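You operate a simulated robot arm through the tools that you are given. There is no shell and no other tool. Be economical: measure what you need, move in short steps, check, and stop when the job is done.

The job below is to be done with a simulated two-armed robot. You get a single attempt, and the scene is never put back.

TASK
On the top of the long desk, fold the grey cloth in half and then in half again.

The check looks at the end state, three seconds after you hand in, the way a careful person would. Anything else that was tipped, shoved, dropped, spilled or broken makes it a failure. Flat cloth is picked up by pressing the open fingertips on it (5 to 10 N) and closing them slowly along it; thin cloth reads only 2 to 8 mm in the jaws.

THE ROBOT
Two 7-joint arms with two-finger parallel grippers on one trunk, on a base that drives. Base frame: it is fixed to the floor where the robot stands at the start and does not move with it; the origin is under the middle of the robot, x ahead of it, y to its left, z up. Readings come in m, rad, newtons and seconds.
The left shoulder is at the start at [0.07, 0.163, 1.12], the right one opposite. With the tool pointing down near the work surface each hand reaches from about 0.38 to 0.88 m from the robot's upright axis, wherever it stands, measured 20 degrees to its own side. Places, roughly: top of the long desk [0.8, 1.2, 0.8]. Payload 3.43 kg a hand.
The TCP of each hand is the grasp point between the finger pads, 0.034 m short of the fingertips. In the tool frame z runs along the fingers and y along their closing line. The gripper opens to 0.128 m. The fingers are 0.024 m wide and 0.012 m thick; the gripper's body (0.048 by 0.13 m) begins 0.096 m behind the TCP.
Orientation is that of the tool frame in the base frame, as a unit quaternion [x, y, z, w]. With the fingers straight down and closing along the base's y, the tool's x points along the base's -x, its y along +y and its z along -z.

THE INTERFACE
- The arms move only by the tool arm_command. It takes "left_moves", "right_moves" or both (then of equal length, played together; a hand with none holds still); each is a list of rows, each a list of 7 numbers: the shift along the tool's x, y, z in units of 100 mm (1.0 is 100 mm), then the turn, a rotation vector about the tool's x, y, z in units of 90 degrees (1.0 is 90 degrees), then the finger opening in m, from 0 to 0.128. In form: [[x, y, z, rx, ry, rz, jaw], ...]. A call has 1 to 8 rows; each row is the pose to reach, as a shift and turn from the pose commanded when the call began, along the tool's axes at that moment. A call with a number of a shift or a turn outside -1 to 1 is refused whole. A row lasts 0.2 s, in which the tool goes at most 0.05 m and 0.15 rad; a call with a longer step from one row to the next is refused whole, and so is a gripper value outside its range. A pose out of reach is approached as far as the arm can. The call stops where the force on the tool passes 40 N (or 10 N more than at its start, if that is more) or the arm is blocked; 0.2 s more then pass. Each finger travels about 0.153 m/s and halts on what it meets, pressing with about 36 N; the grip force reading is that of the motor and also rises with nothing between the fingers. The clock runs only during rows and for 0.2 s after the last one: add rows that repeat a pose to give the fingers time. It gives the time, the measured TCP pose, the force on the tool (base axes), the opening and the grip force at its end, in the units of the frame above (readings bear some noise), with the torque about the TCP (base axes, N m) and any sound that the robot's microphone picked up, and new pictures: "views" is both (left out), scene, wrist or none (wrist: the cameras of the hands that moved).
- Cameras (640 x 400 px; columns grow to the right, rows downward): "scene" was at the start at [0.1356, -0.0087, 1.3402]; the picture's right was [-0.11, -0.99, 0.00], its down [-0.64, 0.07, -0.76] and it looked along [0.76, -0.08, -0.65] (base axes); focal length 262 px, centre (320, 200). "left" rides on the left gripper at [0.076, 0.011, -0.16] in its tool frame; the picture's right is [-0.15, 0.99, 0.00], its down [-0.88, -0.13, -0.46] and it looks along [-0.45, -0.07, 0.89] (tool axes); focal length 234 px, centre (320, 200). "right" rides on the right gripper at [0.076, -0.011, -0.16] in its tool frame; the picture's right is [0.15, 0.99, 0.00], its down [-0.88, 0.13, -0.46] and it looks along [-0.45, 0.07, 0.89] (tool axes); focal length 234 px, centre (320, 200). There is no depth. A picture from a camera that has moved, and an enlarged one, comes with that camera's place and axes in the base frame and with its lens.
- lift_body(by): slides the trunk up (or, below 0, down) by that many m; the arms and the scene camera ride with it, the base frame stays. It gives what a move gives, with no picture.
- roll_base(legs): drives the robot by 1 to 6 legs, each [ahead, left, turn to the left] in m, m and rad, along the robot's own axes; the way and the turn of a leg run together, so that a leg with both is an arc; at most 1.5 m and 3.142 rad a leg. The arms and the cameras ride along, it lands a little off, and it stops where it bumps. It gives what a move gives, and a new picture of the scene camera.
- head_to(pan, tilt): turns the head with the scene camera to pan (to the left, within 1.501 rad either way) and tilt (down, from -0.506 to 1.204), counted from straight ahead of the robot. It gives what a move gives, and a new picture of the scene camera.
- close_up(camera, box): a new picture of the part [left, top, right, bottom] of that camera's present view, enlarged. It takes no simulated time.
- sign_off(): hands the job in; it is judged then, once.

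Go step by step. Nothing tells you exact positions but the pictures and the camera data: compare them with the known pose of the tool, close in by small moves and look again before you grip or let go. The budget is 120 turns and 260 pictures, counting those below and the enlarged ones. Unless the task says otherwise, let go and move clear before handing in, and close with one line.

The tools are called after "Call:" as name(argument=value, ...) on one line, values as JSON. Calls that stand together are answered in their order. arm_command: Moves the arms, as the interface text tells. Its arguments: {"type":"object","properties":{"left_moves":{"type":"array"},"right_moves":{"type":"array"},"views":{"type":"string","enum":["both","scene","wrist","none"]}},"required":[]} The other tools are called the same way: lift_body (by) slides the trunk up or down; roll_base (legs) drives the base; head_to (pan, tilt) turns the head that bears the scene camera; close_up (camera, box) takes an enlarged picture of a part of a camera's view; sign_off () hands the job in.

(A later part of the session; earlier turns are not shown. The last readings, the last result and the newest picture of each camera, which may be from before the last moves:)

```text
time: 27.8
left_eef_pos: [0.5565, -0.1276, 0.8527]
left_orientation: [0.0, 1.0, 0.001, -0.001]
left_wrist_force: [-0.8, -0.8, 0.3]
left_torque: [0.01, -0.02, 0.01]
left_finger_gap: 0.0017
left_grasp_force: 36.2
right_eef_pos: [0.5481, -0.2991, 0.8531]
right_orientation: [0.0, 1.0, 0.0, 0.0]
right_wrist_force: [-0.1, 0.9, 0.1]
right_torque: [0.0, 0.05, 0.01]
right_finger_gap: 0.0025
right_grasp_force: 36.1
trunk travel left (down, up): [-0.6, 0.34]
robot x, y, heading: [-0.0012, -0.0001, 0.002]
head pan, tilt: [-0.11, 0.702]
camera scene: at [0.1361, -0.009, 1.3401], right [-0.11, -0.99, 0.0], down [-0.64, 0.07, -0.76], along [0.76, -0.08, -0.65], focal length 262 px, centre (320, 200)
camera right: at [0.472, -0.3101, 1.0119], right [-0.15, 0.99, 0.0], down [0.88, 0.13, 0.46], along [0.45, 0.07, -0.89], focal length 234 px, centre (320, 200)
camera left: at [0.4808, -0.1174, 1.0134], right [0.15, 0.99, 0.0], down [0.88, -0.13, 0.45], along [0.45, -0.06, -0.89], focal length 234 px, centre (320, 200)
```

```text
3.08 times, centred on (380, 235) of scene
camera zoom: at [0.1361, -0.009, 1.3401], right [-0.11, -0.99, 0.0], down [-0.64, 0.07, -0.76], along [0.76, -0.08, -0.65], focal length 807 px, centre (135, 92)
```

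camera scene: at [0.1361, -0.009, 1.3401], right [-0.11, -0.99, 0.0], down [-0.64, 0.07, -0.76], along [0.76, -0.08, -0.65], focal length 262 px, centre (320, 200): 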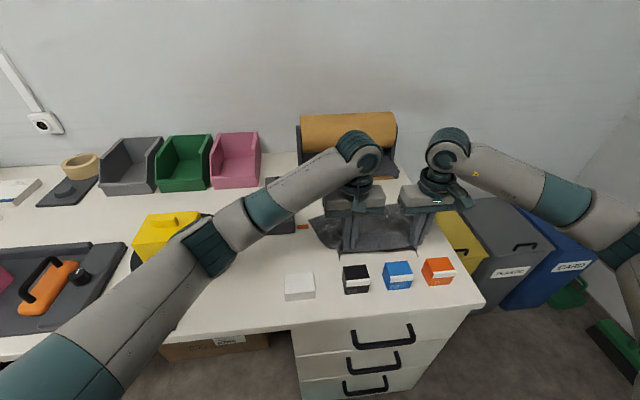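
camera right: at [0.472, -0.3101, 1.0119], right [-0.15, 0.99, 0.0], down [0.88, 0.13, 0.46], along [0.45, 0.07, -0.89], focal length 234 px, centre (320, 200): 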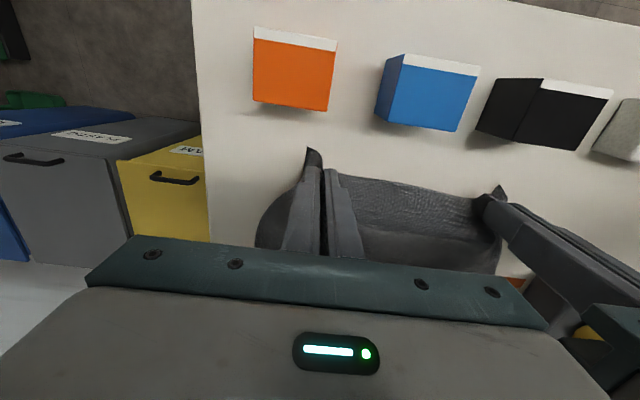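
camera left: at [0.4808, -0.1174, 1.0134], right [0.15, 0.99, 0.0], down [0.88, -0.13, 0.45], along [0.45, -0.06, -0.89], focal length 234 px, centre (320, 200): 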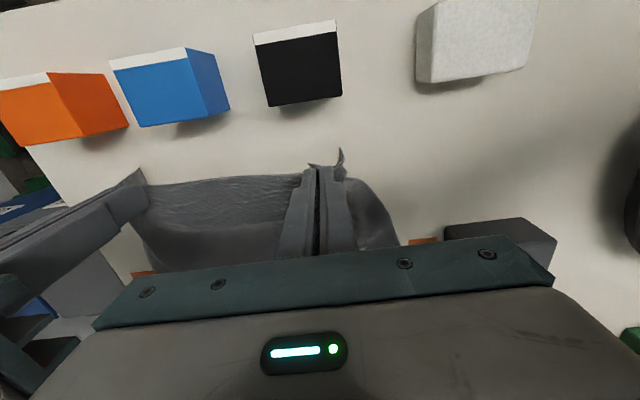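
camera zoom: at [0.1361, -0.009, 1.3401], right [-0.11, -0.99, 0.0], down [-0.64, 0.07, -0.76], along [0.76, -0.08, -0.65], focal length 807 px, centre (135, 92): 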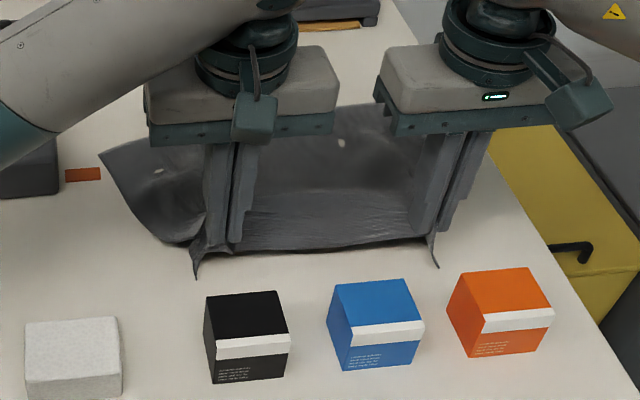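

The hold is secure, but it is far from the edge with a lot of gather, so the fold would come out with a bulky hem. I'll put the cloth back, let it flatten and regrip closer to the edge with tilted fingers.

Call:
arm_command(left_moves=[[0, 0.05, 0.2, 0, 0, 0, 0.0], [0, 0.08, 0.34, 0, 0, 0, 0.0], [0, 0.08, 0.36, 0, 0, 0, 0.01], [0, 0.08, 0.36, 0, 0, 0, 0.02], [0, 0.08, 0.36, 0, 0, 0, 0.035], [0, 0.08, 0.36, 0, 0, 0, 0.05], [0, 0.08, 0.36, 0, 0, 0, 0.065], [0, 0.08, -0.1, 0, 0, 0, 0.065]], right_moves=[[0, -0.05, 0.2, 0, 0, 0, 0.0], [0, -0.08, 0.34, 0, 0, 0, 0.0], [0, -0.08, 0.36, 0, 0, 0, 0.01], [0, -0.08, 0.36, 0, 0, 0, 0.02], [0, -0.08, 0.36, 0, 0, 0, 0.035], [0, -0.08, 0.36, 0, 0, 0, 0.05], [0, -0.08, 0.36, 0, 0, 0, 0.065], [0, -0.08, -0.1, 0, 0, 0, 0.065]], views="both")

```text
time: 29.6
left_eef_pos: [0.556, -0.1211, 0.8631]
left_orientation: [-0.001, 1.0, 0.0, 0.0]
left_wrist_force: [-0.6, 0.1, 0.4]
left_torque: [-0.03, 0.01, 0.0]
left_finger_gap: 0.0651
left_grasp_force: 0.0
right_eef_pos: [0.5474, -0.3061, 0.8639]
right_orientation: [0.0, 1.0, -0.001, 0.0]
right_wrist_force: [-0.8, -0.2, -0.4]
right_torque: [-0.04, -0.01, 0.02]
right_finger_gap: 0.0651
right_grasp_force: 0.1
trunk travel left (down, up): [-0.6, 0.34]
robot x, y, heading: [0.0007, 0.0013, -0.0]
head pan, tilt: [-0.11, 0.702]
camera scene: at [0.1341, -0.0079, 1.3403], right [-0.11, -0.99, 0.0], down [-0.64, 0.07, -0.76], along [0.76, -0.08, -0.64], focal length 262 px, centre (320, 200)
camera right: at [0.4704, -0.3179, 1.0227], right [-0.15, 0.99, 0.0], down [0.88, 0.13, 0.46], along [0.45, 0.07, -0.89], focal length 234 px, centre (320, 200)
camera left: at [0.4802, -0.1095, 1.024], right [0.15, 0.99, 0.0], down [0.88, -0.13, 0.46], along [0.45, -0.07, -0.89], focal length 234 px, centre (320, 200)
```

scene: 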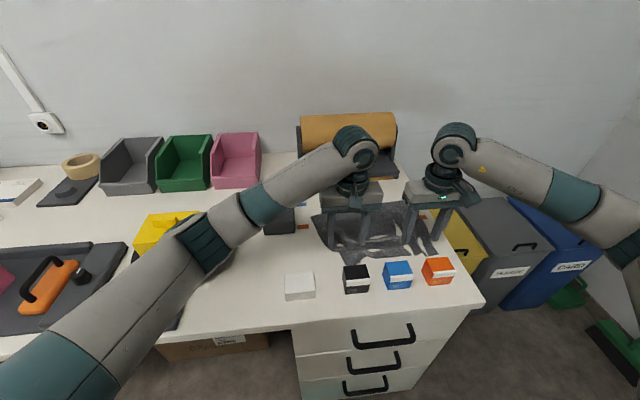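
right: 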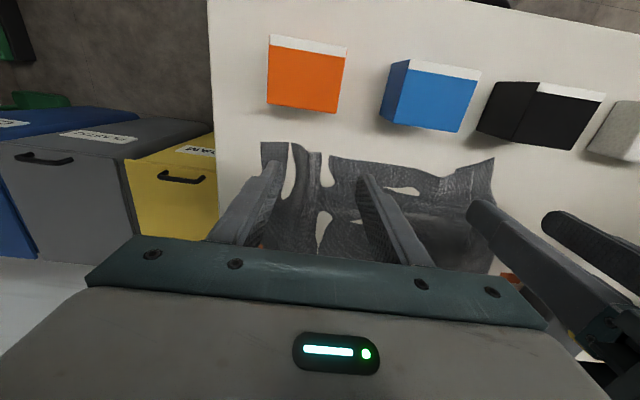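
left: 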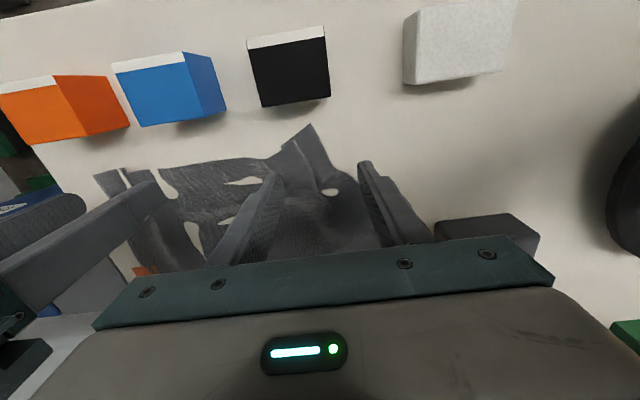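

The cloth is wrinkled. I'll raise and retract the hands a bit to see its shape.

Call:
arm_command(left_moves=[[0, 0.2, -0.35, 0, 0, 0, 0.06], [0, 0.5, -0.6, 0, 0, 0, 0.06], [0, 0.9, -0.6, 0, 0, 0, 0.06]], right_moves=[[0, 0, -0.4, 0, 0, 0, 0.06], [0, -0.3, -0.6, 0, 0, 0, 0.06], [0, -0.7, -0.6, 0, 0, 0, 0.06]], views="scene")

Call:
close_up(camera="scene", box=[270, 170, 470, 300])

Call:
close_up(camera="right", box=[160, 50, 640, 350])

```text
time: 30.4
left_eef_pos: [0.5553, -0.0299, 0.9243]
left_orientation: [-0.001, 1.0, 0.0, 0.0]
left_wrist_force: [0.3, -1.0, -0.8]
left_torque: [-0.05, -0.04, -0.02]
left_finger_gap: 0.0601
left_grasp_force: 0.0
right_eef_pos: [0.5475, -0.376, 0.9244]
right_orientation: [-0.001, 1.0, 0.0, 0.0]
right_wrist_force: [0.2, 1.0, 0.8]
right_torque: [-0.04, 0.01, 0.03]
right_finger_gap: 0.0601
right_grasp_force: 0.0
trunk travel left (down, up): [-0.6, 0.34]
robot x, y, heading: [-0.0013, -0.0033, -0.001]
head pan, tilt: [-0.11, 0.702]
camera scene: at [0.1353, -0.0077, 1.3403], right [-0.11, -0.99, 0.0], down [-0.64, 0.07, -0.76], along [0.76, -0.08, -0.65], focal length 262 px, centre (320, 200)
```

scene: 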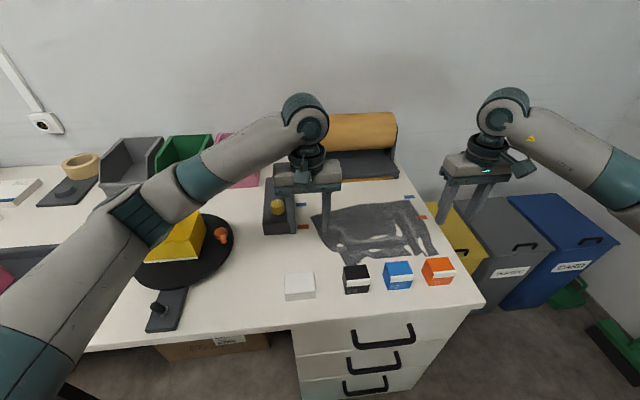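

```text
3.08 times, centred on (370, 235) of scene
camera zoom: at [0.1353, -0.0077, 1.3403], right [-0.11, -0.99, 0.0], down [-0.64, 0.07, -0.76], along [0.76, -0.08, -0.65], focal length 807 px, centre (166, 92)
```

zoom: 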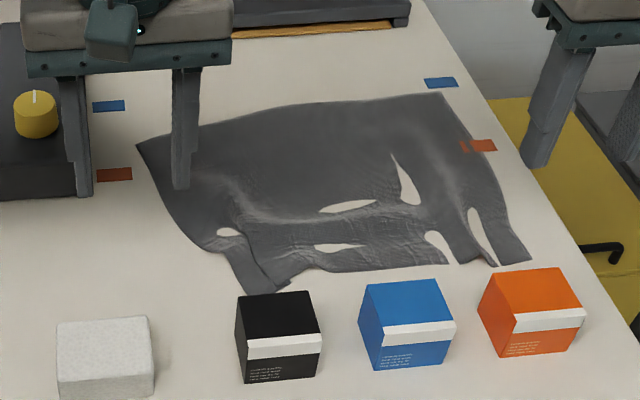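

```text
1.33 times, centred on (400, 200) of right
camera zoom: at [0.4711, -0.3872, 1.0834], right [-0.15, 0.99, 0.0], down [0.88, 0.13, 0.46], along [0.45, 0.07, -0.89], focal length 312 px, centre (213, 200)
```

zoom: 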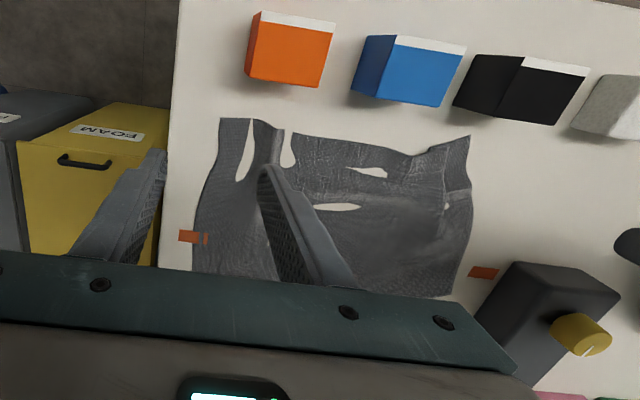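

The cloth is distorted, so I must straighten it first. I'll turn both hands 90° so the fingers close perpendicular to the near edge, which should pinch the edge without shortening it.

Call:
arm_command(left_moves=[[0, 0, 0, 0, 0, 0.09, 0.06], [0, 0, 0, 0, 0, 0.18, 0.06], [0, 0, 0, 0, 0, 0.27, 0.06], [0, 0, 0, 0, 0, 0.36, 0.06], [0, 0, 0, 0, 0, 0.45, 0.06], [0, 0, 0, 0, 0, 0.54, 0.06]], right_moves=[[0, 0, 0, 0, 0, -0.09, 0.06], [0, 0, 0, 0, 0, -0.18, 0.06], [0, 0, 0, 0, 0, -0.27, 0.06], [0, 0, 0, 0, 0, -0.36, 0.06], [0, 0, 0, 0, 0, -0.45, 0.06], [0, 0, 0, 0, 0, -0.54, 0.06]], views="none")

Call:
arm_command(left_moves=[[0, 0, 0, 0, 0, 0.09, 0.06], [0, 0, 0, 0, 0, 0.18, 0.06], [0, 0, 0, 0, 0, 0.27, 0.06], [0, 0, 0, 0, 0, 0.36, 0.06], [0, 0, 0, 0, 0, 0.46, 0.06], [0, 0, 0, 0, 0, 0.46, 0.06]], right_moves=[[0, 0, 0, 0, 0, -0.09, 0.06], [0, 0, 0, 0, 0, -0.18, 0.06], [0, 0, 0, 0, 0, -0.27, 0.06], [0, 0, 0, 0, 0, -0.36, 0.06], [0, 0, 0, 0, 0, -0.46, 0.06], [0, 0, 0, 0, 0, -0.46, 0.06]], views="both")

```text
time: 31.8
left_eef_pos: [0.5564, -0.0296, 0.9233]
left_orientation: [0.412, 0.911, -0.001, 0.0]
left_wrist_force: [0.1, 0.0, -0.3]
left_torque: [0.01, 0.02, 0.02]
left_finger_gap: 0.0599
left_grasp_force: 0.1
right_eef_pos: [0.5359, -0.341, 0.9075]
right_orientation: [-0.39, 0.921, -0.001, -0.001]
right_wrist_force: [0.4, 0.7, 0.8]
right_torque: [-0.01, 0.02, 0.01]
right_finger_gap: 0.0601
right_grasp_force: 0.1
right hand out of reach, approached as far as the arm can: row 6
trunk travel left (down, up): [-0.6, 0.34]
robot x, y, heading: [-0.0025, -0.0, 0.002]
head pan, tilt: [-0.11, 0.702]
```

```text
refused: row 5 steps farther than a row can; nothing moved
```

The right wrist hits a limit in that direction, so I'll turn it the other way while the left finishes.

Call:
arm_command(left_moves=[[0, 0, 0, 0, 0, 0.09, 0.06], [0, 0, 0, 0, 0, 0.18, 0.06], [0, 0, 0, 0, 0, 0.27, 0.06], [0, 0, 0, 0, 0, 0.36, 0.06], [0, 0, 0, 0, 0, 0.45, 0.06], [0, 0, 0, 0, 0, 0.46, 0.06], [0, 0, 0, 0, 0, 0.46, 0.06], [0, 0, 0, 0, 0, 0.46, 0.06]], right_moves=[[0, 0, 0, 0, 0, 0.09, 0.06], [0, 0, 0, 0, 0, 0.18, 0.06], [0, 0, 0, 0, 0, 0.27, 0.06], [0, 0, 0, 0, 0, 0.36, 0.06], [0, 0, 0, 0, 0, 0.45, 0.06], [0, 0, 0, 0, 0, 0.54, 0.06], [0, 0, 0, 0, 0, 0.63, 0.06], [0, 0, 0, 0, 0, 0.72, 0.06]], views="none")

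Call:
arm_command(right_moves=[[0, 0, 0, 0, 0, 0.09, 0.06], [0, 0, 0, 0, 0, 0.18, 0.06], [0, 0, 0, 0, 0, 0.27, 0.06], [0, 0, 0, 0, 0, 0.36, 0.06], [0, 0, 0, 0, 0, 0.45, 0.06], [0, 0, 0, 0, 0, 0.54, 0.06], [0, 0, 0, 0, 0, 0.63, 0.06], [0, 0, 0, 0, 0, 0.72, 0.06]], views="both")

```text
time: 33.6
left_eef_pos: [0.5563, -0.0293, 0.9237]
left_orientation: [0.707, 0.707, 0.0, 0.0]
left_wrist_force: [-0.8, 0.2, 0.2]
left_torque: [0.01, 0.01, 0.01]
left_finger_gap: 0.06
left_grasp_force: 0.1
right_eef_pos: [0.5353, -0.3408, 0.9085]
right_orientation: [0.142, 0.99, 0.0, 0.0]
right_wrist_force: [-0.9, -0.5, 0.0]
right_torque: [0.04, 0.01, 0.01]
right_finger_gap: 0.06
right_grasp_force: 0.1
trunk travel left (down, up): [-0.6, 0.34]
robot x, y, heading: [0.0021, 0.0008, 0.001]
head pan, tilt: [-0.11, 0.702]
```

```text
time: 35.4
left_eef_pos: [0.5568, -0.0303, 0.9228]
left_orientation: [0.707, 0.707, 0.0, 0.0]
left_wrist_force: [0.0, 0.8, -0.4]
left_torque: [-0.01, 0.02, 0.0]
left_finger_gap: 0.06
left_grasp_force: 0.1
right_eef_pos: [0.5358, -0.3419, 0.9078]
right_orientation: [0.651, 0.759, 0.0, 0.0]
right_wrist_force: [0.7, -0.7, -0.2]
right_torque: [0.0, -0.01, 0.01]
right_finger_gap: 0.0599
right_grasp_force: 0.1
trunk travel left (down, up): [-0.6, 0.34]
robot x, y, heading: [-0.0046, -0.0002, -0.003]
head pan, tilt: [-0.11, 0.702]
camera scene: at [0.1356, -0.0087, 1.3402], right [-0.11, -0.99, 0.0], down [-0.64, 0.07, -0.76], along [0.76, -0.08, -0.65], focal length 262 px, centre (320, 200)
camera right: at [0.5121, -0.2677, 1.0667], right [0.95, 0.3, 0.0], down [0.26, -0.85, 0.46], along [0.14, -0.43, -0.89], focal length 234 px, centre (320, 200)
```

scene: 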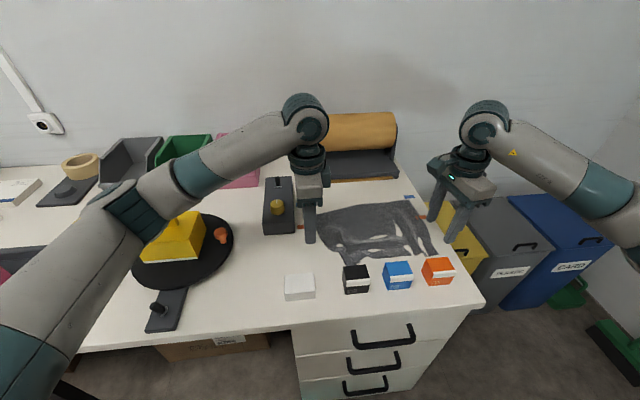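
right: 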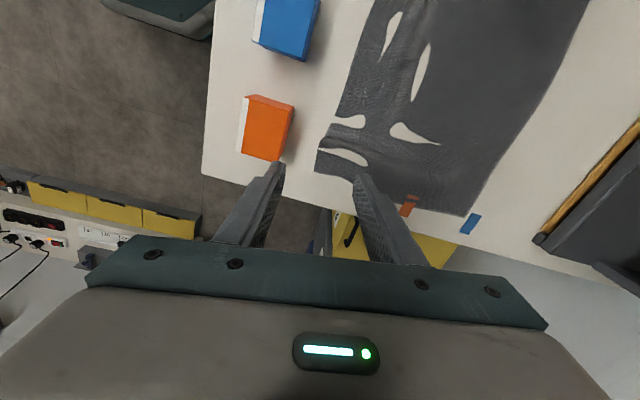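

The right edge is fairly straight at y ≈ −0.37 and the left corner was pulled in. I'll bring the right hand over the right part as a pin and the left over the displaced near-left corner.

Call:
arm_command(left_moves=[[-0.2, -0.03, 0.15, 0, 0, 0, 0.06], [-0.4, -0.06, 0.3, 0, 0, 0, 0.06], [-0.6, -0.1, 0.5, 0, 0, 0, 0.06], [-0.7, -0.1, 0.6, 0, 0, 0, 0.06]], right_moves=[[-0.01, 0.2, 0.1, 0, 0, 0.09, 0.04], [-0.03, 0.4, 0.3, 0, 0, 0.097, 0.03], [-0.03, 0.64, 0.6, 0, 0, 0.097, 0.03], [-0.03, 0.64, 0.8, 0, 0, 0.097, 0.03]], views="both")

```text
time: 36.4
left_eef_pos: [0.5456, -0.1027, 0.864]
left_orientation: [0.707, 0.708, 0.001, 0.0]
left_wrist_force: [-0.2, -0.3, -0.6]
left_torque: [-0.01, 0.01, -0.01]
left_finger_gap: 0.06
left_grasp_force: 0.1
right_eef_pos: [0.5991, -0.3347, 0.8274]
right_orientation: [0.706, 0.709, 0.0, 0.0]
right_wrist_force: [0.9, 0.4, 0.4]
right_torque: [0.07, -0.04, 0.03]
right_finger_gap: 0.0301
right_grasp_force: 0.1
trunk travel left (down, up): [-0.6, 0.34]
robot x, y, heading: [0.0033, -0.0009, -0.0]
head pan, tilt: [-0.11, 0.702]
camera scene: at [0.1352, -0.0094, 1.3403], right [-0.11, -0.99, 0.0], down [-0.64, 0.07, -0.76], along [0.76, -0.08, -0.65], focal length 262 px, centre (320, 200)
camera right: at [0.5868, -0.2587, 0.9871], right [0.99, 0.15, 0.0], down [0.13, -0.88, 0.46], along [0.07, -0.45, -0.89], focal length 234 px, centre (320, 200)
camera left: at [0.5576, -0.0259, 1.0246], right [0.99, -0.15, 0.0], down [-0.13, -0.88, 0.46], along [-0.07, -0.45, -0.89], focal length 234 px, centre (320, 200)
```

scene: 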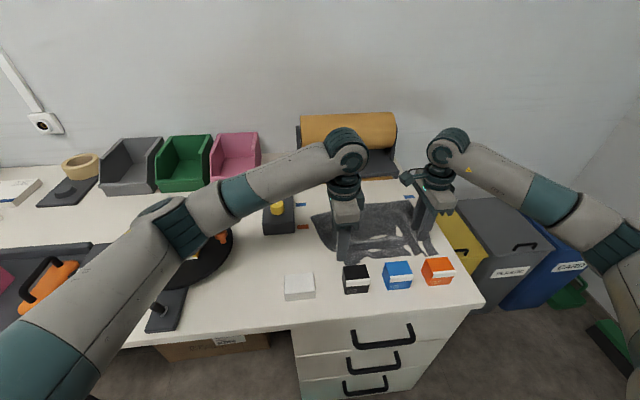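
right: 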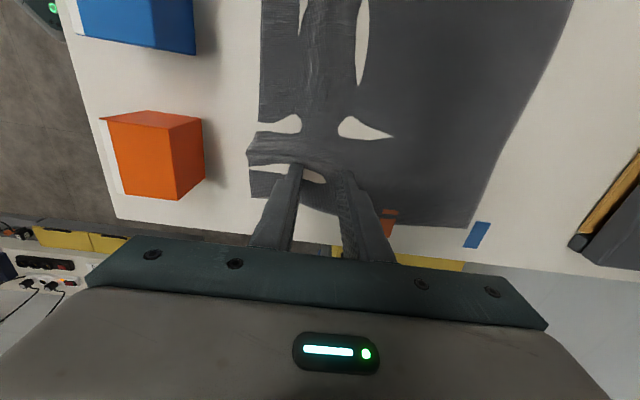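
left: 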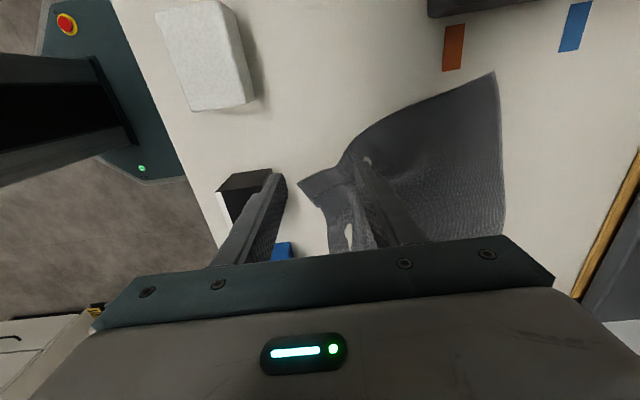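

I'll pin the right side at x ≈ 0.63. The left goes down with its near finger outside the corner and its far finger on the cloth.

Call:
arm_command(left_moves=[[-0.22, -0.08, 0.1, 0, 0, 0, 0.045], [-0.22, -0.08, 0.3, 0, 0, 0, 0.045], [-0.22, -0.08, 0.45, 0, 0, 0, 0.045], [-0.22, -0.08, 0.47, 0, 0, 0, 0.045], [-0.22, -0.08, 0.49, 0, 0, 0, 0.045], [-0.22, -0.08, 0.49, 0, 0, 0, 0.045]], right_moves=[[0, 0.2, 0.0, 0, 0, 0, 0.03], [0, 0.3, 0.06, 0, 0, 0, 0.03], [0, 0.3, 0.09, 0, 0, 0, 0.03], [0, 0.3, 0.11, 0, 0, 0, 0.03], [0, 0.3, 0.12, 0, 0, 0, 0.03], [0, 0.3, 0.12, 0, 0, 0, 0.03]], views="wrist")

```text
time: 37.8
left_eef_pos: [0.5381, -0.1225, 0.8155]
left_orientation: [0.707, 0.707, 0.0, 0.001]
left_wrist_force: [1.2, 0.7, 15.2]
left_torque: [-0.16, -0.47, 0.0]
left_finger_gap: 0.0455
left_grasp_force: 0.5
right_eef_pos: [0.6287, -0.334, 0.8163]
right_orientation: [0.705, 0.709, 0.0, 0.0]
right_wrist_force: [0.5, 0.5, 0.4]
right_torque: [0.0, 0.01, -0.01]
right_finger_gap: 0.0298
right_grasp_force: 0.1
trunk travel left (down, up): [-0.6, 0.34]
robot x, y, heading: [-0.0023, -0.0022, 0.0]
head pan, tilt: [-0.11, 0.702]
camera right: at [0.6161, -0.2574, 0.9758], right [0.99, 0.15, 0.0], down [0.13, -0.88, 0.46], along [0.07, -0.45, -0.89], focal length 234 px, centre (320, 200)
camera left: at [0.5493, -0.0466, 0.9765], right [0.99, -0.15, 0.0], down [-0.13, -0.88, 0.46], along [-0.06, -0.45, -0.89], focal length 234 px, centre (320, 200)
```

right: 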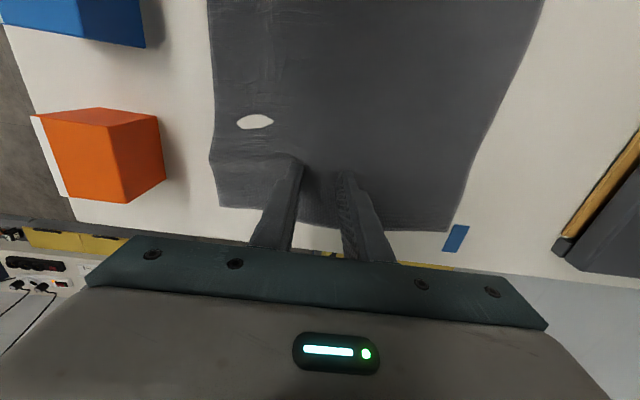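
left: 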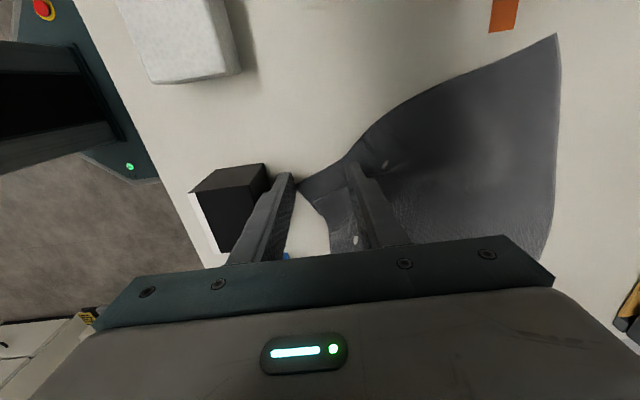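

The cloth is relaxing flat on the right by itself. I'll close the left slowly on the corner and press the right pin.

Call:
arm_command(left_moves=[[0, 0, 0, 0, 0, 0, 0.04], [0, 0, 0, 0, 0, 0, 0.035], [0, 0, 0, 0, 0, 0, 0.03], [0, 0, 0, 0, 0, 0, 0.025], [0, 0, 0, 0, 0, 0, 0.02], [0, 0, 0, 0, 0, 0, 0.014], [0, 0, 0, 0, 0, 0, 0.007], [0, 0, 0, 0, 0, 0, 0.0]], right_moves=[[0, 0, 0.01, 0, 0, 0, 0.03], [0, 0, 0.02, 0, 0, 0, 0.03], [0, 0, 0.02, 0, 0, 0, 0.03], [0, 0, 0.02, 0, 0, 0, 0.03], [0, 0, 0.02, 0, 0, 0, 0.03], [0, 0, 0.02, 0, 0, 0, 0.03], [0, 0, 0.02, 0, 0, 0, 0.03], [0, 0, 0.02, 0, 0, 0, 0.03]], views="wrist")

```text
time: 39.6
left_eef_pos: [0.5373, -0.1225, 0.8147]
left_orientation: [0.706, 0.708, 0.001, 0.002]
left_wrist_force: [4.2, 0.7, 28.8]
left_torque: [-0.3, -0.22, 0.05]
left_finger_gap: 0.0
left_grasp_force: 32.7
right_eef_pos: [0.6264, -0.3345, 0.8155]
right_orientation: [0.705, 0.709, 0.0, 0.0]
right_wrist_force: [-0.8, 0.1, 1.8]
right_torque: [-0.07, 0.0, 0.01]
right_finger_gap: 0.03
right_grasp_force: 0.1
trunk travel left (down, up): [-0.6, 0.34]
robot x, y, heading: [-0.0001, 0.0003, -0.001]
head pan, tilt: [-0.11, 0.702]
camera right: at [0.6155, -0.2575, 0.9743], right [0.99, 0.15, 0.0], down [0.13, -0.88, 0.46], along [0.07, -0.45, -0.89], focal length 234 px, centre (320, 200)
camera left: at [0.5489, -0.0461, 0.9765], right [0.99, -0.15, 0.0], down [-0.13, -0.88, 0.46], along [-0.06, -0.45, -0.89], focal length 234 px, centre (320, 200)
```

right: 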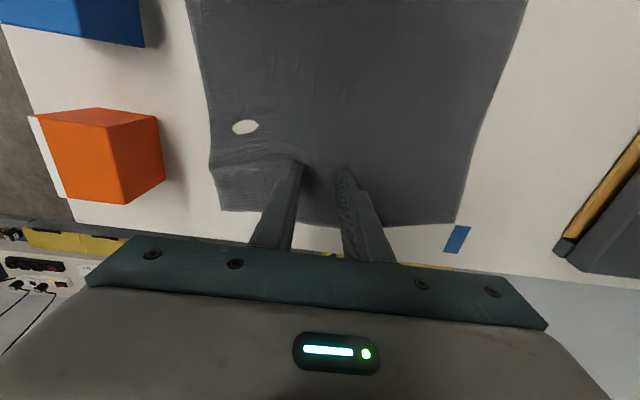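
left: 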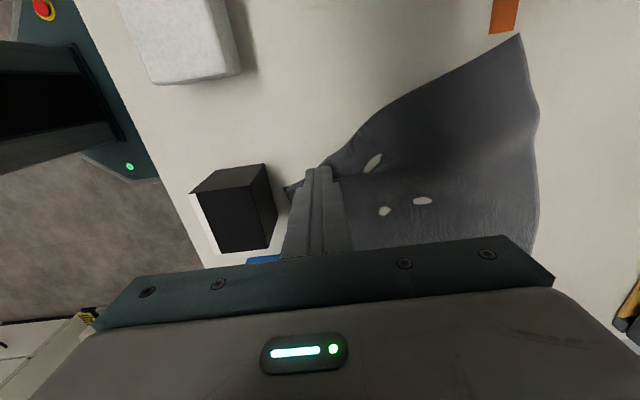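

The cloth slid beneath the near finger. I'll use the pressed left fingertips to drag the corner back toward its original place, pinning with the right, so the cloth flattens.

Call:
arm_command(left_moves=[[0.0, 0, -0.01, 0, 0, 0, 0.0], [0.15, 0.02, -0.01, 0, 0, 0, 0.0], [0.3, 0.04, -0.01, 0, 0, 0, 0.0], [0.45, 0.06, -0.01, 0, 0, 0, 0.0], [0.6, 0.08, -0.01, 0, 0, 0, 0.0], [0.75, 0.1, -0.01, 0, 0, 0, 0.0], [0.75, 0.1, -0.01, 0, 0, 0, 0.0]], right_moves=[[0, 0, 0.01, 0, 0, 0, 0.03], [0, 0, 0.015, 0, 0, 0, 0.03], [0, 0, 0.015, 0, 0, 0, 0.03], [0, 0, 0.015, 0, 0, 0, 0.03], [0, 0, 0.015, 0, 0, 0, 0.03], [0, 0, 0.015, 0, 0, 0, 0.03], [0, 0, 0.015, 0, 0, 0, 0.03]], views="both")

```text
time: 41.2
left_eef_pos: [0.5462, -0.0464, 0.8161]
left_orientation: [0.707, 0.708, 0.001, 0.001]
left_wrist_force: [0.6, 0.2, -0.2]
left_torque: [0.0, -0.01, 0.0]
left_finger_gap: 0.0
left_grasp_force: 33.1
right_eef_pos: [0.6272, -0.3337, 0.8149]
right_orientation: [0.706, 0.709, 0.0, 0.001]
right_wrist_force: [0.1, -0.9, 26.5]
right_torque: [-0.19, 0.38, 0.0]
right_finger_gap: 0.0301
right_grasp_force: 0.5
trunk travel left (down, up): [-0.6, 0.34]
robot x, y, heading: [-0.001, 0.0004, 0.001]
head pan, tilt: [-0.11, 0.702]
camera scene: at [0.1326, -0.0074, 1.3407], right [-0.11, -0.99, 0.0], down [-0.64, 0.07, -0.77], along [0.76, -0.08, -0.64], focal length 262 px, centre (320, 200)
camera right: at [0.6151, -0.2575, 0.9739], right [0.99, 0.15, 0.0], down [0.13, -0.88, 0.46], along [0.07, -0.45, -0.89], focal length 234 px, centre (320, 200)
camera left: at [0.5577, 0.0291, 0.9775], right [0.99, -0.15, 0.0], down [-0.13, -0.88, 0.46], along [-0.07, -0.45, -0.89], focal length 234 px, centre (320, 200)
```

scene: 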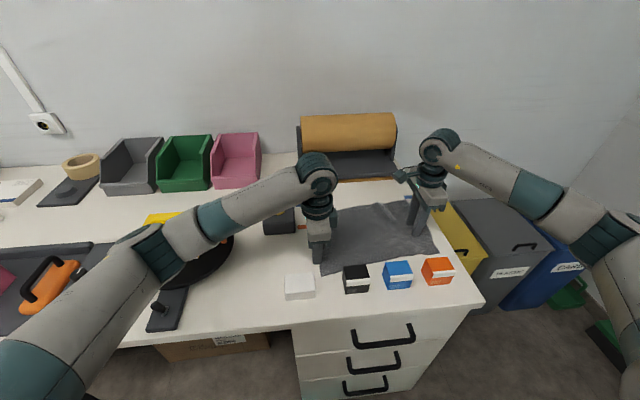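
right: 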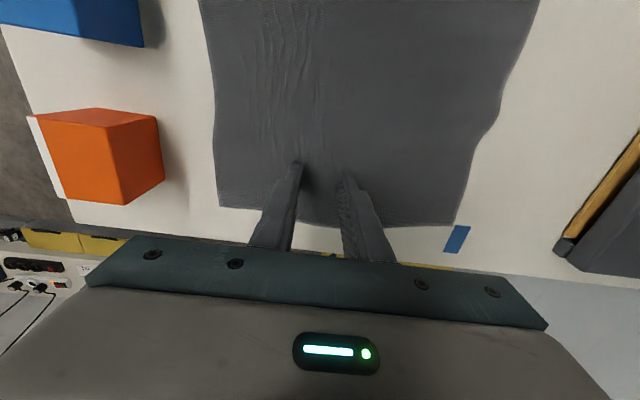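
left: 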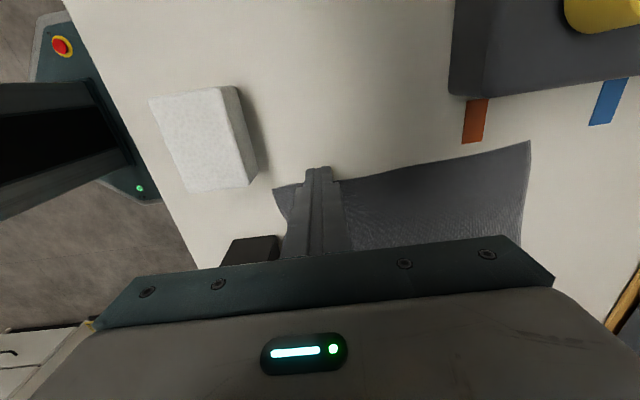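

Dragging works well and the cloth is flat again, though its left side is about 4 cm closer to the robot than before. I'll press on the left part and drag it forward.

Call:
arm_command(left_moves=[[0, 0, -0.15, 0, 0, 0, 0.0], [-0.2, 0.35, -0.15, 0, 0, 0, 0.02], [-0.2, 0.45, -0.05, 0, 0, 0, 0.03], [-0.2, 0.45, 0.01, 0, 0, 0, 0.03], [-0.2, 0.45, 0.02, 0, 0, 0, 0.03], [-0.2, 0.45, 0.02, 0, 0, 0, 0.03]], views="none")

```text
time: 42.6
left_eef_pos: [0.5916, -0.0667, 0.8161]
left_orientation: [0.707, 0.707, 0.0, 0.002]
left_wrist_force: [0.4, -0.4, 1.7]
left_torque: [0.0, 0.0, 0.0]
left_finger_gap: 0.0299
left_grasp_force: 0.1
right_eef_pos: [0.6271, -0.3343, 0.8153]
right_orientation: [0.706, 0.708, 0.0, 0.002]
right_wrist_force: [2.9, -3.7, 31.3]
right_torque: [-0.3, 0.31, 0.07]
right_finger_gap: 0.0297
right_grasp_force: 0.2
trunk travel left (down, up): [-0.6, 0.34]
robot x, y, heading: [-0.0012, 0.0035, 0.002]
head pan, tilt: [-0.11, 0.702]
```

Call:
arm_command(left_moves=[[0, 0, 0.012, 0, 0, 0, 0.03], [0, 0.08, 0.015, 0, 0, 0, 0.03], [0, 0.16, 0.015, 0, 0, 0, 0.03], [0, 0.24, 0.015, 0, 0, 0, 0.03], [0, 0.32, 0.015, 0, 0, 0, 0.03], [0, 0.4, 0.015, 0, 0, 0, 0.03]], views="both")

```text
time: 44.0
left_eef_pos: [0.6299, -0.0664, 0.8158]
left_orientation: [0.707, 0.707, 0.001, 0.001]
left_wrist_force: [-5.4, 0.4, 24.1]
left_torque: [0.03, 0.48, 0.0]
left_finger_gap: 0.0309
left_grasp_force: 0.3
right_eef_pos: [0.6267, -0.335, 0.815]
right_orientation: [0.705, 0.709, 0.0, 0.001]
right_wrist_force: [4.7, -1.3, 20.5]
right_torque: [-0.16, 0.09, 0.04]
right_finger_gap: 0.0284
right_grasp_force: 0.0
trunk travel left (down, up): [-0.6, 0.34]
robot x, y, heading: [0.0022, 0.0023, -0.005]
head pan, tilt: [-0.11, 0.702]
camera scene: at [0.1305, -0.0073, 1.3409], right [-0.11, -0.99, 0.0], down [-0.64, 0.07, -0.77], along [0.76, -0.08, -0.64], focal length 262 px, centre (320, 200)
camera left: at [0.6413, 0.0089, 0.976], right [0.99, -0.15, 0.0], down [-0.13, -0.88, 0.46], along [-0.06, -0.45, -0.89], focal length 234 px, centre (320, 200)
```

scene: 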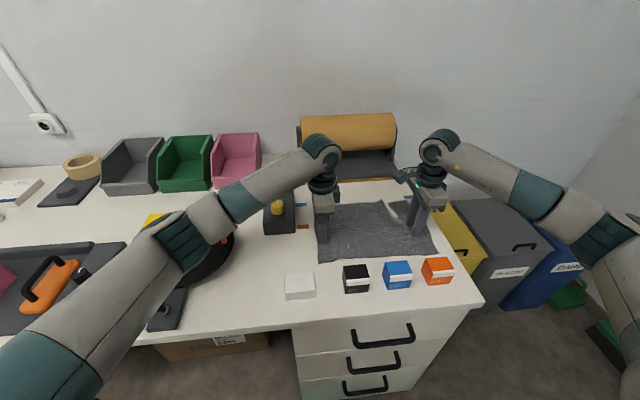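
left: 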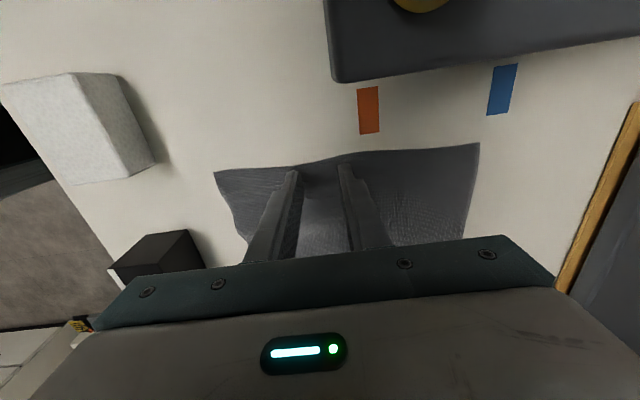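

The cloth is nearly back in its original place: corners at about (0.54, −0.05), (0.767, −0.057), (0.539, −0.373) and (0.762, −0.362). I'll turn the hands back to y-closing and grip with the fingers half over the near edge.

Call:
arm_command(left_moves=[[0, 0, -0.3, 0, 0, 0, 0.03], [0, 0, -0.5, 0, 0, -0.09, 0.04], [0, -0.2, -0.5, 0, 0, -0.18, 0.05], [-0.1, -0.4, -0.5, 0, 0, -0.27, 0.05], [-0.2, -0.6, -0.5, 0, 0, -0.36, 0.05], [-0.22, -0.82, -0.5, 0, 0, -0.45, 0.05], [-0.22, -0.82, -0.5, 0, 0, -0.54, 0.05], [-0.22, -0.82, -0.5, 0, 0, -0.6, 0.05]], right_moves=[[0, 0, -0.3, 0, 0, 0, 0.03], [0, 0, -0.5, 0, 0, -0.09, 0.04], [0, -0.2, -0.5, 0, 0, -0.18, 0.05], [0, -0.4, -0.5, 0, 0, -0.27, 0.05], [0, -0.6, -0.5, 0, 0, -0.36, 0.05], [0, -0.8, -0.5, 0, 0, -0.45, 0.05], [0, -0.8, -0.5, 0, 0, -0.54, 0.05], [0, -0.8, -0.5, 0, 0, -0.6, 0.05]], views="none")

Call:
arm_command(left_moves=[[0, 0, 0, 0, 0, -0.09, 0.05], [0, 0, 0, 0, 0, -0.18, 0.05], [0, 0, 0, 0, 0, -0.27, 0.05], [0, 0, 0, 0, 0, -0.36, 0.05], [0, 0, 0, 0, 0, -0.4, 0.05], [0, 0, 0, 0, 0, -0.4, 0.05]], right_moves=[[0, 0, 0, 0, 0, -0.09, 0.05], [0, 0, 0, 0, 0, -0.18, 0.05], [0, 0, 0, 0, 0, -0.27, 0.05], [0, 0, 0, 0, 0, -0.36, 0.05], [0, 0, 0, 0, 0, -0.4, 0.05], [0, 0, 0, 0, 0, -0.4, 0.05]], views="both")

```text
time: 45.8
left_eef_pos: [0.5518, -0.0905, 0.8625]
left_orientation: [0.308, 0.952, -0.001, 0.001]
left_wrist_force: [-0.3, 0.1, 0.4]
left_torque: [-0.02, 0.0, 0.01]
left_finger_gap: 0.05
left_grasp_force: 0.1
right_eef_pos: [0.5496, -0.3348, 0.8631]
right_orientation: [0.306, 0.952, 0.0, 0.0]
right_wrist_force: [0.0, 0.5, -0.2]
right_torque: [-0.02, -0.04, 0.02]
right_finger_gap: 0.0499
right_grasp_force: 0.1
trunk travel left (down, up): [-0.6, 0.34]
robot x, y, heading: [0.0005, -0.0051, -0.001]
head pan, tilt: [-0.11, 0.702]
```

```text
time: 47.2
left_eef_pos: [0.5514, -0.0884, 0.8624]
left_orientation: [-0.001, 1.0, 0.0, -0.001]
left_wrist_force: [-0.6, 0.1, 0.5]
left_torque: [0.01, 0.02, 0.0]
left_finger_gap: 0.0501
left_grasp_force: 0.0
right_eef_pos: [0.5501, -0.3344, 0.8619]
right_orientation: [-0.004, 1.0, 0.0, 0.0]
right_wrist_force: [-0.8, -0.2, -0.5]
right_torque: [-0.01, -0.04, -0.02]
right_finger_gap: 0.05
right_grasp_force: 0.1
trunk travel left (down, up): [-0.6, 0.34]
robot x, y, heading: [-0.0014, -0.0036, -0.003]
head pan, tilt: [-0.11, 0.702]
camera scene: at [0.1356, -0.0087, 1.3402], right [-0.11, -0.99, 0.0], down [-0.64, 0.07, -0.76], along [0.76, -0.08, -0.65], focal length 262 px, centre (320, 200)
camera right: at [0.473, -0.346, 1.0208], right [-0.15, 0.99, 0.0], down [0.88, 0.14, 0.46], along [0.45, 0.07, -0.89], focal length 234 px, centre (320, 200)
camera left: at [0.4759, -0.0785, 1.0227], right [0.15, 0.99, 0.0], down [0.88, -0.13, 0.46], along [0.45, -0.07, -0.89], focal length 234 px, centre (320, 200)
```

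scene: 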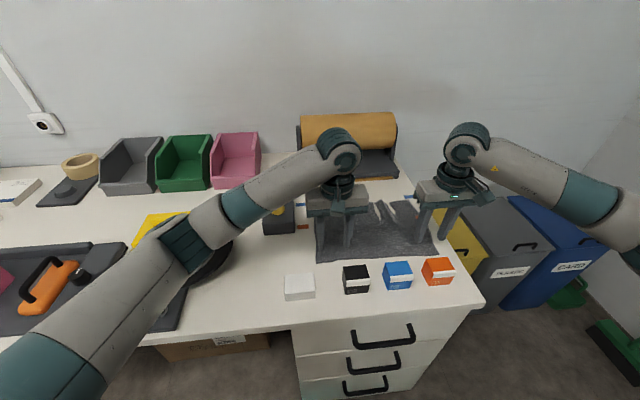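
right: 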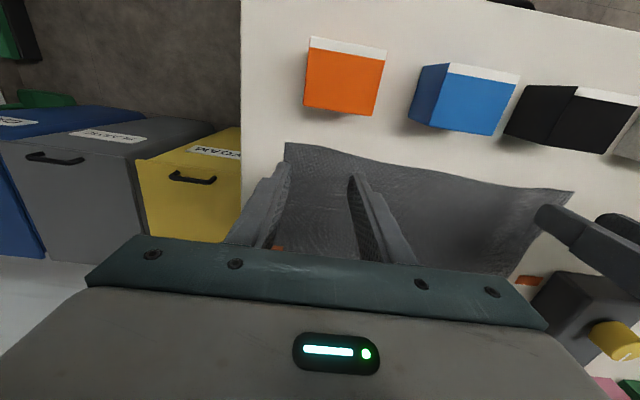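
left: 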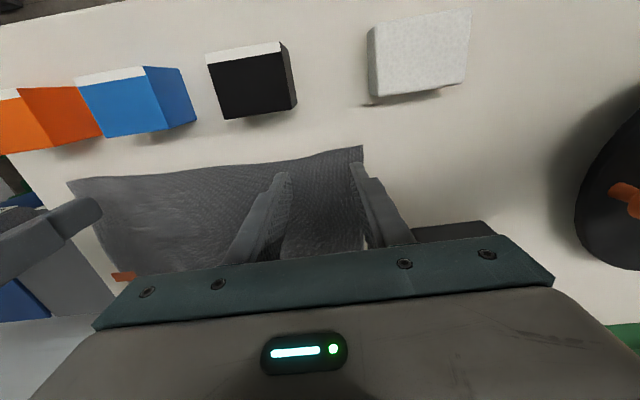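

The fingers line up with the near edge. I'll lower both into light contact.

Call:
arm_command(left_moves=[[0, 0, 0.25, 0, 0, 0, 0.05], [0, 0, 0.43, 0, 0, 0, 0.05], [0, 0, 0.46, 0, 0, 0, 0.05], [0, 0, 0.47, 0, 0, 0, 0.05], [0, 0, 0.47, 0, 0, 0, 0.05]], right_moves=[[0.05, 0.06, 0.25, 0, 0, 0, 0.05], [0.05, 0.06, 0.43, 0, 0, 0, 0.05], [0.05, 0.06, 0.46, 0, 0, 0, 0.05], [0.05, 0.06, 0.47, 0, 0, 0, 0.05], [0.05, 0.06, 0.47, 0, 0, 0, 0.05]], views="none")

```text
time: 48.4
left_eef_pos: [0.5515, -0.0892, 0.815]
left_orientation: [0.0, 1.0, -0.001, 0.0]
left_wrist_force: [0.3, 0.8, 3.9]
left_torque: [0.07, -0.03, 0.03]
left_finger_gap: 0.0499
left_grasp_force: 0.0
right_eef_pos: [0.543, -0.3284, 0.8157]
right_orientation: [-0.003, 1.0, 0.0, -0.001]
right_wrist_force: [0.2, -0.2, 1.7]
right_torque: [0.0, -0.03, 0.0]
right_finger_gap: 0.0503
right_grasp_force: 0.1
trunk travel left (down, up): [-0.6, 0.34]
robot x, y, heading: [0.0003, -0.0021, 0.0]
head pan, tilt: [-0.11, 0.702]
```

Call:
arm_command(left_moves=[[0, 0, 0.008, 0, 0, 0, 0.05], [0, 0, 0.01, 0, 0, 0, 0.05], [0, 0, 0.01, 0, 0, 0, 0.046], [0, 0, 0.01, 0, 0, 0, 0.042], [0, 0, 0.01, 0, 0, 0, 0.038], [0, 0, 0.01, 0, 0, 0, 0.034], [0, 0, 0.01, 0, 0, 0, 0.03], [0, 0, 0.01, 0, 0, 0, 0.026]], right_moves=[[0, 0, 0.01, 0, 0, 0, 0.05], [0, 0, 0.012, 0, 0, 0, 0.05], [0, 0, 0.012, 0, 0, 0, 0.046], [0, 0, 0.012, 0, 0, 0, 0.042], [0, 0, 0.012, 0, 0, 0, 0.038], [0, 0, 0.012, 0, 0, 0, 0.034], [0, 0, 0.012, 0, 0, 0, 0.03], [0, 0, 0.012, 0, 0, 0, 0.026]], views="wrist")

```text
time: 50.2
left_eef_pos: [0.5494, -0.0904, 0.8154]
left_orientation: [0.0, 1.0, -0.001, 0.001]
left_wrist_force: [-0.9, -2.2, 16.5]
left_torque: [-0.04, -0.02, 0.02]
left_finger_gap: 0.0247
left_grasp_force: 0.0
right_eef_pos: [0.5415, -0.3279, 0.815]
right_orientation: [-0.003, 1.0, 0.0, 0.001]
right_wrist_force: [0.8, 0.8, 6.2]
right_torque: [0.04, -0.06, 0.01]
right_finger_gap: 0.0261
right_grasp_force: 0.1
trunk travel left (down, up): [-0.6, 0.34]
robot x, y, heading: [0.0011, -0.0005, -0.003]
head pan, tilt: [-0.11, 0.702]
camera right: at [0.4663, -0.3395, 0.9743], right [-0.15, 0.99, 0.0], down [0.88, 0.13, 0.46], along [0.45, 0.07, -0.89], focal length 234 px, centre (320, 200)
camera left: at [0.4739, -0.0785, 0.976], right [0.15, 0.99, 0.0], down [0.88, -0.13, 0.46], along [0.45, -0.07, -0.89], focal length 234 px, centre (320, 200)
```

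right: 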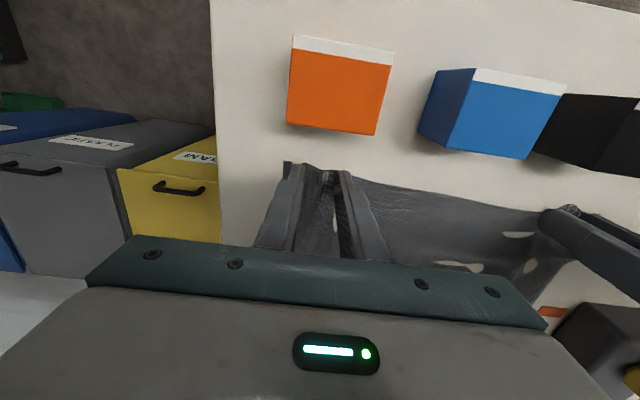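
left: 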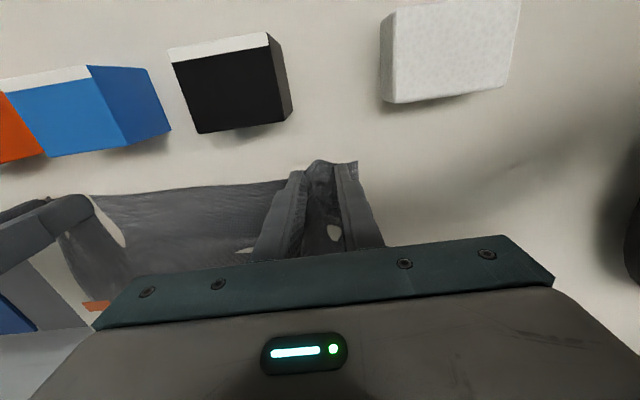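

Both hands have raised ridges at the edge, so I'll finish closing.

Call:
arm_command(left_moves=[[0, 0, 0, 0, 0, 0, 0.022], [0, 0, 0, 0, 0, 0, 0.018], [0, 0, 0, 0, 0, 0, 0.014], [0, 0, 0, 0, 0, 0, 0.01], [0, 0, 0, 0, 0, 0, 0.006], [0, 0, 0, 0, 0, 0, 0.002], [0, 0, 0, 0, 0, 0, 0.0]], right_moves=[[0, 0, 0.003, 0, 0, 0, 0.022], [0, 0, 0.003, 0, 0, 0, 0.018], [0, 0, 0.003, 0, 0, 0, 0.014], [0, 0, 0.003, 0, 0, 0, 0.01], [0, 0, 0.003, 0, 0, 0, 0.006], [0, 0, 0.003, 0, 0, 0, 0.002], [0, 0, 0.003, 0, 0, 0, 0.0]], views="wrist")

```text
time: 51.8
left_eef_pos: [0.5498, -0.0894, 0.8146]
left_orientation: [0.001, 1.0, 0.0, 0.001]
left_wrist_force: [0.8, -0.6, 17.3]
left_torque: [-0.03, -0.06, 0.02]
left_finger_gap: 0.0
left_grasp_force: 32.8
right_eef_pos: [0.5425, -0.3284, 0.8158]
right_orientation: [-0.003, 1.0, 0.0, 0.0]
right_wrist_force: [0.2, 0.9, 11.5]
right_torque: [0.05, -0.02, -0.01]
right_finger_gap: 0.0026
right_grasp_force: 36.1
trunk travel left (down, up): [-0.6, 0.34]
robot x, y, heading: [-0.0028, -0.0036, -0.0]
head pan, tilt: [-0.11, 0.702]
camera right: at [0.4664, -0.3392, 0.9742], right [-0.15, 0.99, 0.0], down [0.88, 0.13, 0.46], along [0.45, 0.07, -0.89], focal length 234 px, centre (320, 200)
camera left: at [0.4739, -0.0779, 0.976], right [0.15, 0.99, 0.0], down [0.88, -0.13, 0.46], along [0.45, -0.07, -0.89], focal length 234 px, centre (320, 200)
```

right: 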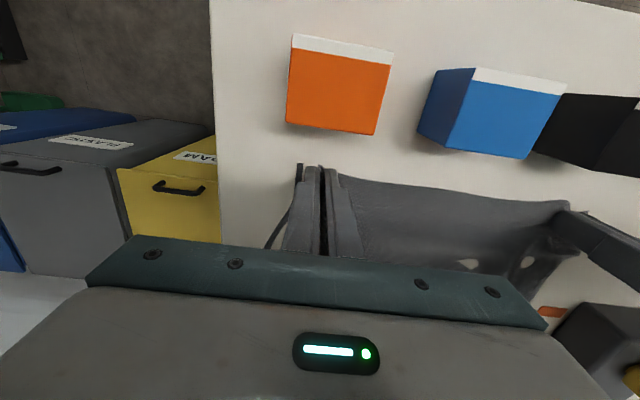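
left: 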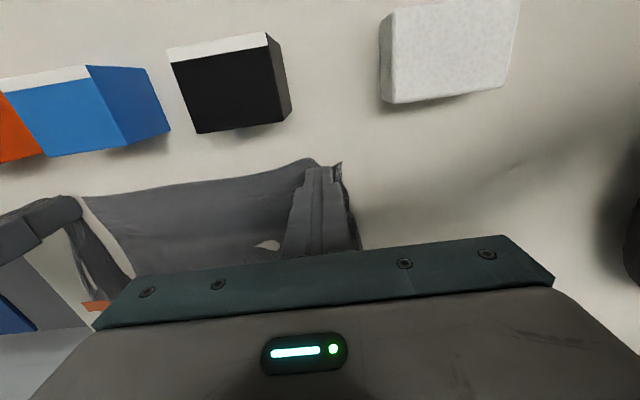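

The right holds (2.6 mm) but the left slipped at the end. I'll retry the left with a 0.06 opening and a firmer press.

Call:
arm_command(left_moves=[[0, 0, -0.15, 0, 0, 0, 0.0], [0, -0.13, -0.15, 0, 0, 0, 0.03], [0, -0.13, -0.1, 0, 0, 0, 0.06], [0, -0.13, -0.02, 0, 0, 0, 0.06], [0, -0.13, -0.02, 0, 0, 0, 0.06]], views="wrist")

```text
time: 53.0
left_eef_pos: [0.5497, -0.1018, 0.8161]
left_orientation: [-0.001, 1.0, -0.001, 0.002]
left_wrist_force: [-1.0, 0.3, -0.8]
left_torque: [0.0, 0.0, -0.03]
left_finger_gap: 0.0599
left_grasp_force: 0.1
right_eef_pos: [0.5429, -0.3291, 0.8157]
right_orientation: [-0.004, 1.0, -0.001, 0.002]
right_wrist_force: [-1.6, 0.1, 19.9]
right_torque: [-0.03, -0.07, -0.02]
right_finger_gap: 0.0026
right_grasp_force: 36.5
trunk travel left (down, up): [-0.6, 0.34]
robot x, y, heading: [-0.0, -0.0009, -0.004]
head pan, tilt: [-0.11, 0.702]
camera left: at [0.4741, -0.0912, 0.9771], right [0.15, 0.99, 0.0], down [0.88, -0.13, 0.46], along [0.45, -0.07, -0.89], focal length 234 px, centre (320, 200)
```

left: 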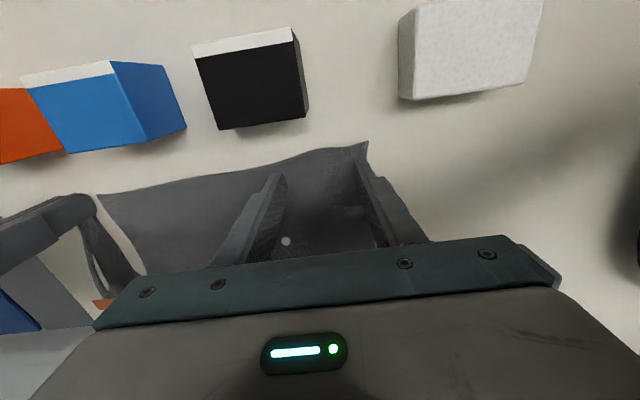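

Call:
arm_command(left_moves=[[0.09, -0.06, -0.03, 0, 0, 0, 0.056], [0.09, -0.06, 0.0, 0, 0, 0, 0.056], [0.09, -0.06, 0.012, 0, 0, 0, 0.056], [0.09, -0.06, 0.02, 0, 0, 0, 0.056], [0.09, -0.06, 0.02, 0, 0, 0, 0.056]], views="none")

Call:
arm_command(left_moves=[[0, 0, 0, 0, 0, 0, 0.051], [0, 0, 0, 0, 0, 0, 0.046], [0, 0, 0, 0, 0, 0, 0.041], [0, 0, 0, 0, 0, 0, 0.036], [0, 0, 0, 0, 0, 0, 0.031], [0, 0, 0, 0, 0, 0, 0.026], [0, 0, 0, 0, 0, 0, 0.022]], views="wrist")

```text
time: 54.2
left_eef_pos: [0.5404, -0.1074, 0.8154]
left_orientation: [0.0, 1.0, -0.001, 0.001]
left_wrist_force: [0.2, 0.6, 9.6]
left_torque: [0.08, 0.02, 0.03]
left_finger_gap: 0.0561
left_grasp_force: 0.2
right_eef_pos: [0.5426, -0.3288, 0.816]
right_orientation: [-0.003, 1.0, -0.001, 0.001]
right_wrist_force: [2.4, -1.4, 17.0]
right_torque: [-0.04, -0.16, 0.01]
right_finger_gap: 0.0024
right_grasp_force: 36.0
trunk travel left (down, up): [-0.6, 0.34]
robot x, y, heading: [0.0076, 0.0039, -0.004]
head pan, tilt: [-0.11, 0.702]
```

```text
time: 55.8
left_eef_pos: [0.5406, -0.1073, 0.8144]
left_orientation: [0.0, 1.0, -0.001, 0.001]
left_wrist_force: [0.5, -1.8, 15.3]
left_torque: [-0.01, -0.02, 0.02]
left_finger_gap: 0.0212
left_grasp_force: 0.0
right_eef_pos: [0.5436, -0.3279, 0.8157]
right_orientation: [-0.002, 1.0, 0.0, 0.001]
right_wrist_force: [3.2, 0.8, 15.0]
right_torque: [0.06, -0.19, 0.03]
right_finger_gap: 0.0024
right_grasp_force: 36.0
trunk travel left (down, up): [-0.6, 0.34]
robot x, y, heading: [-0.001, 0.0012, 0.001]
head pan, tilt: [-0.11, 0.702]
camera left: at [0.4647, -0.0965, 0.9759], right [0.15, 0.99, 0.0], down [0.88, -0.13, 0.46], along [0.45, -0.07, -0.89], focal length 234 px, centre (320, 200)
```

left: 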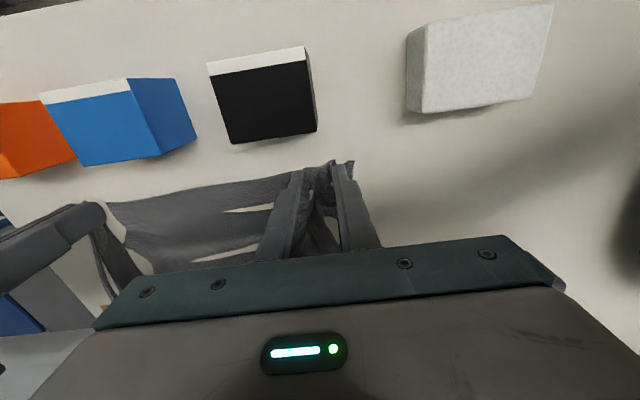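

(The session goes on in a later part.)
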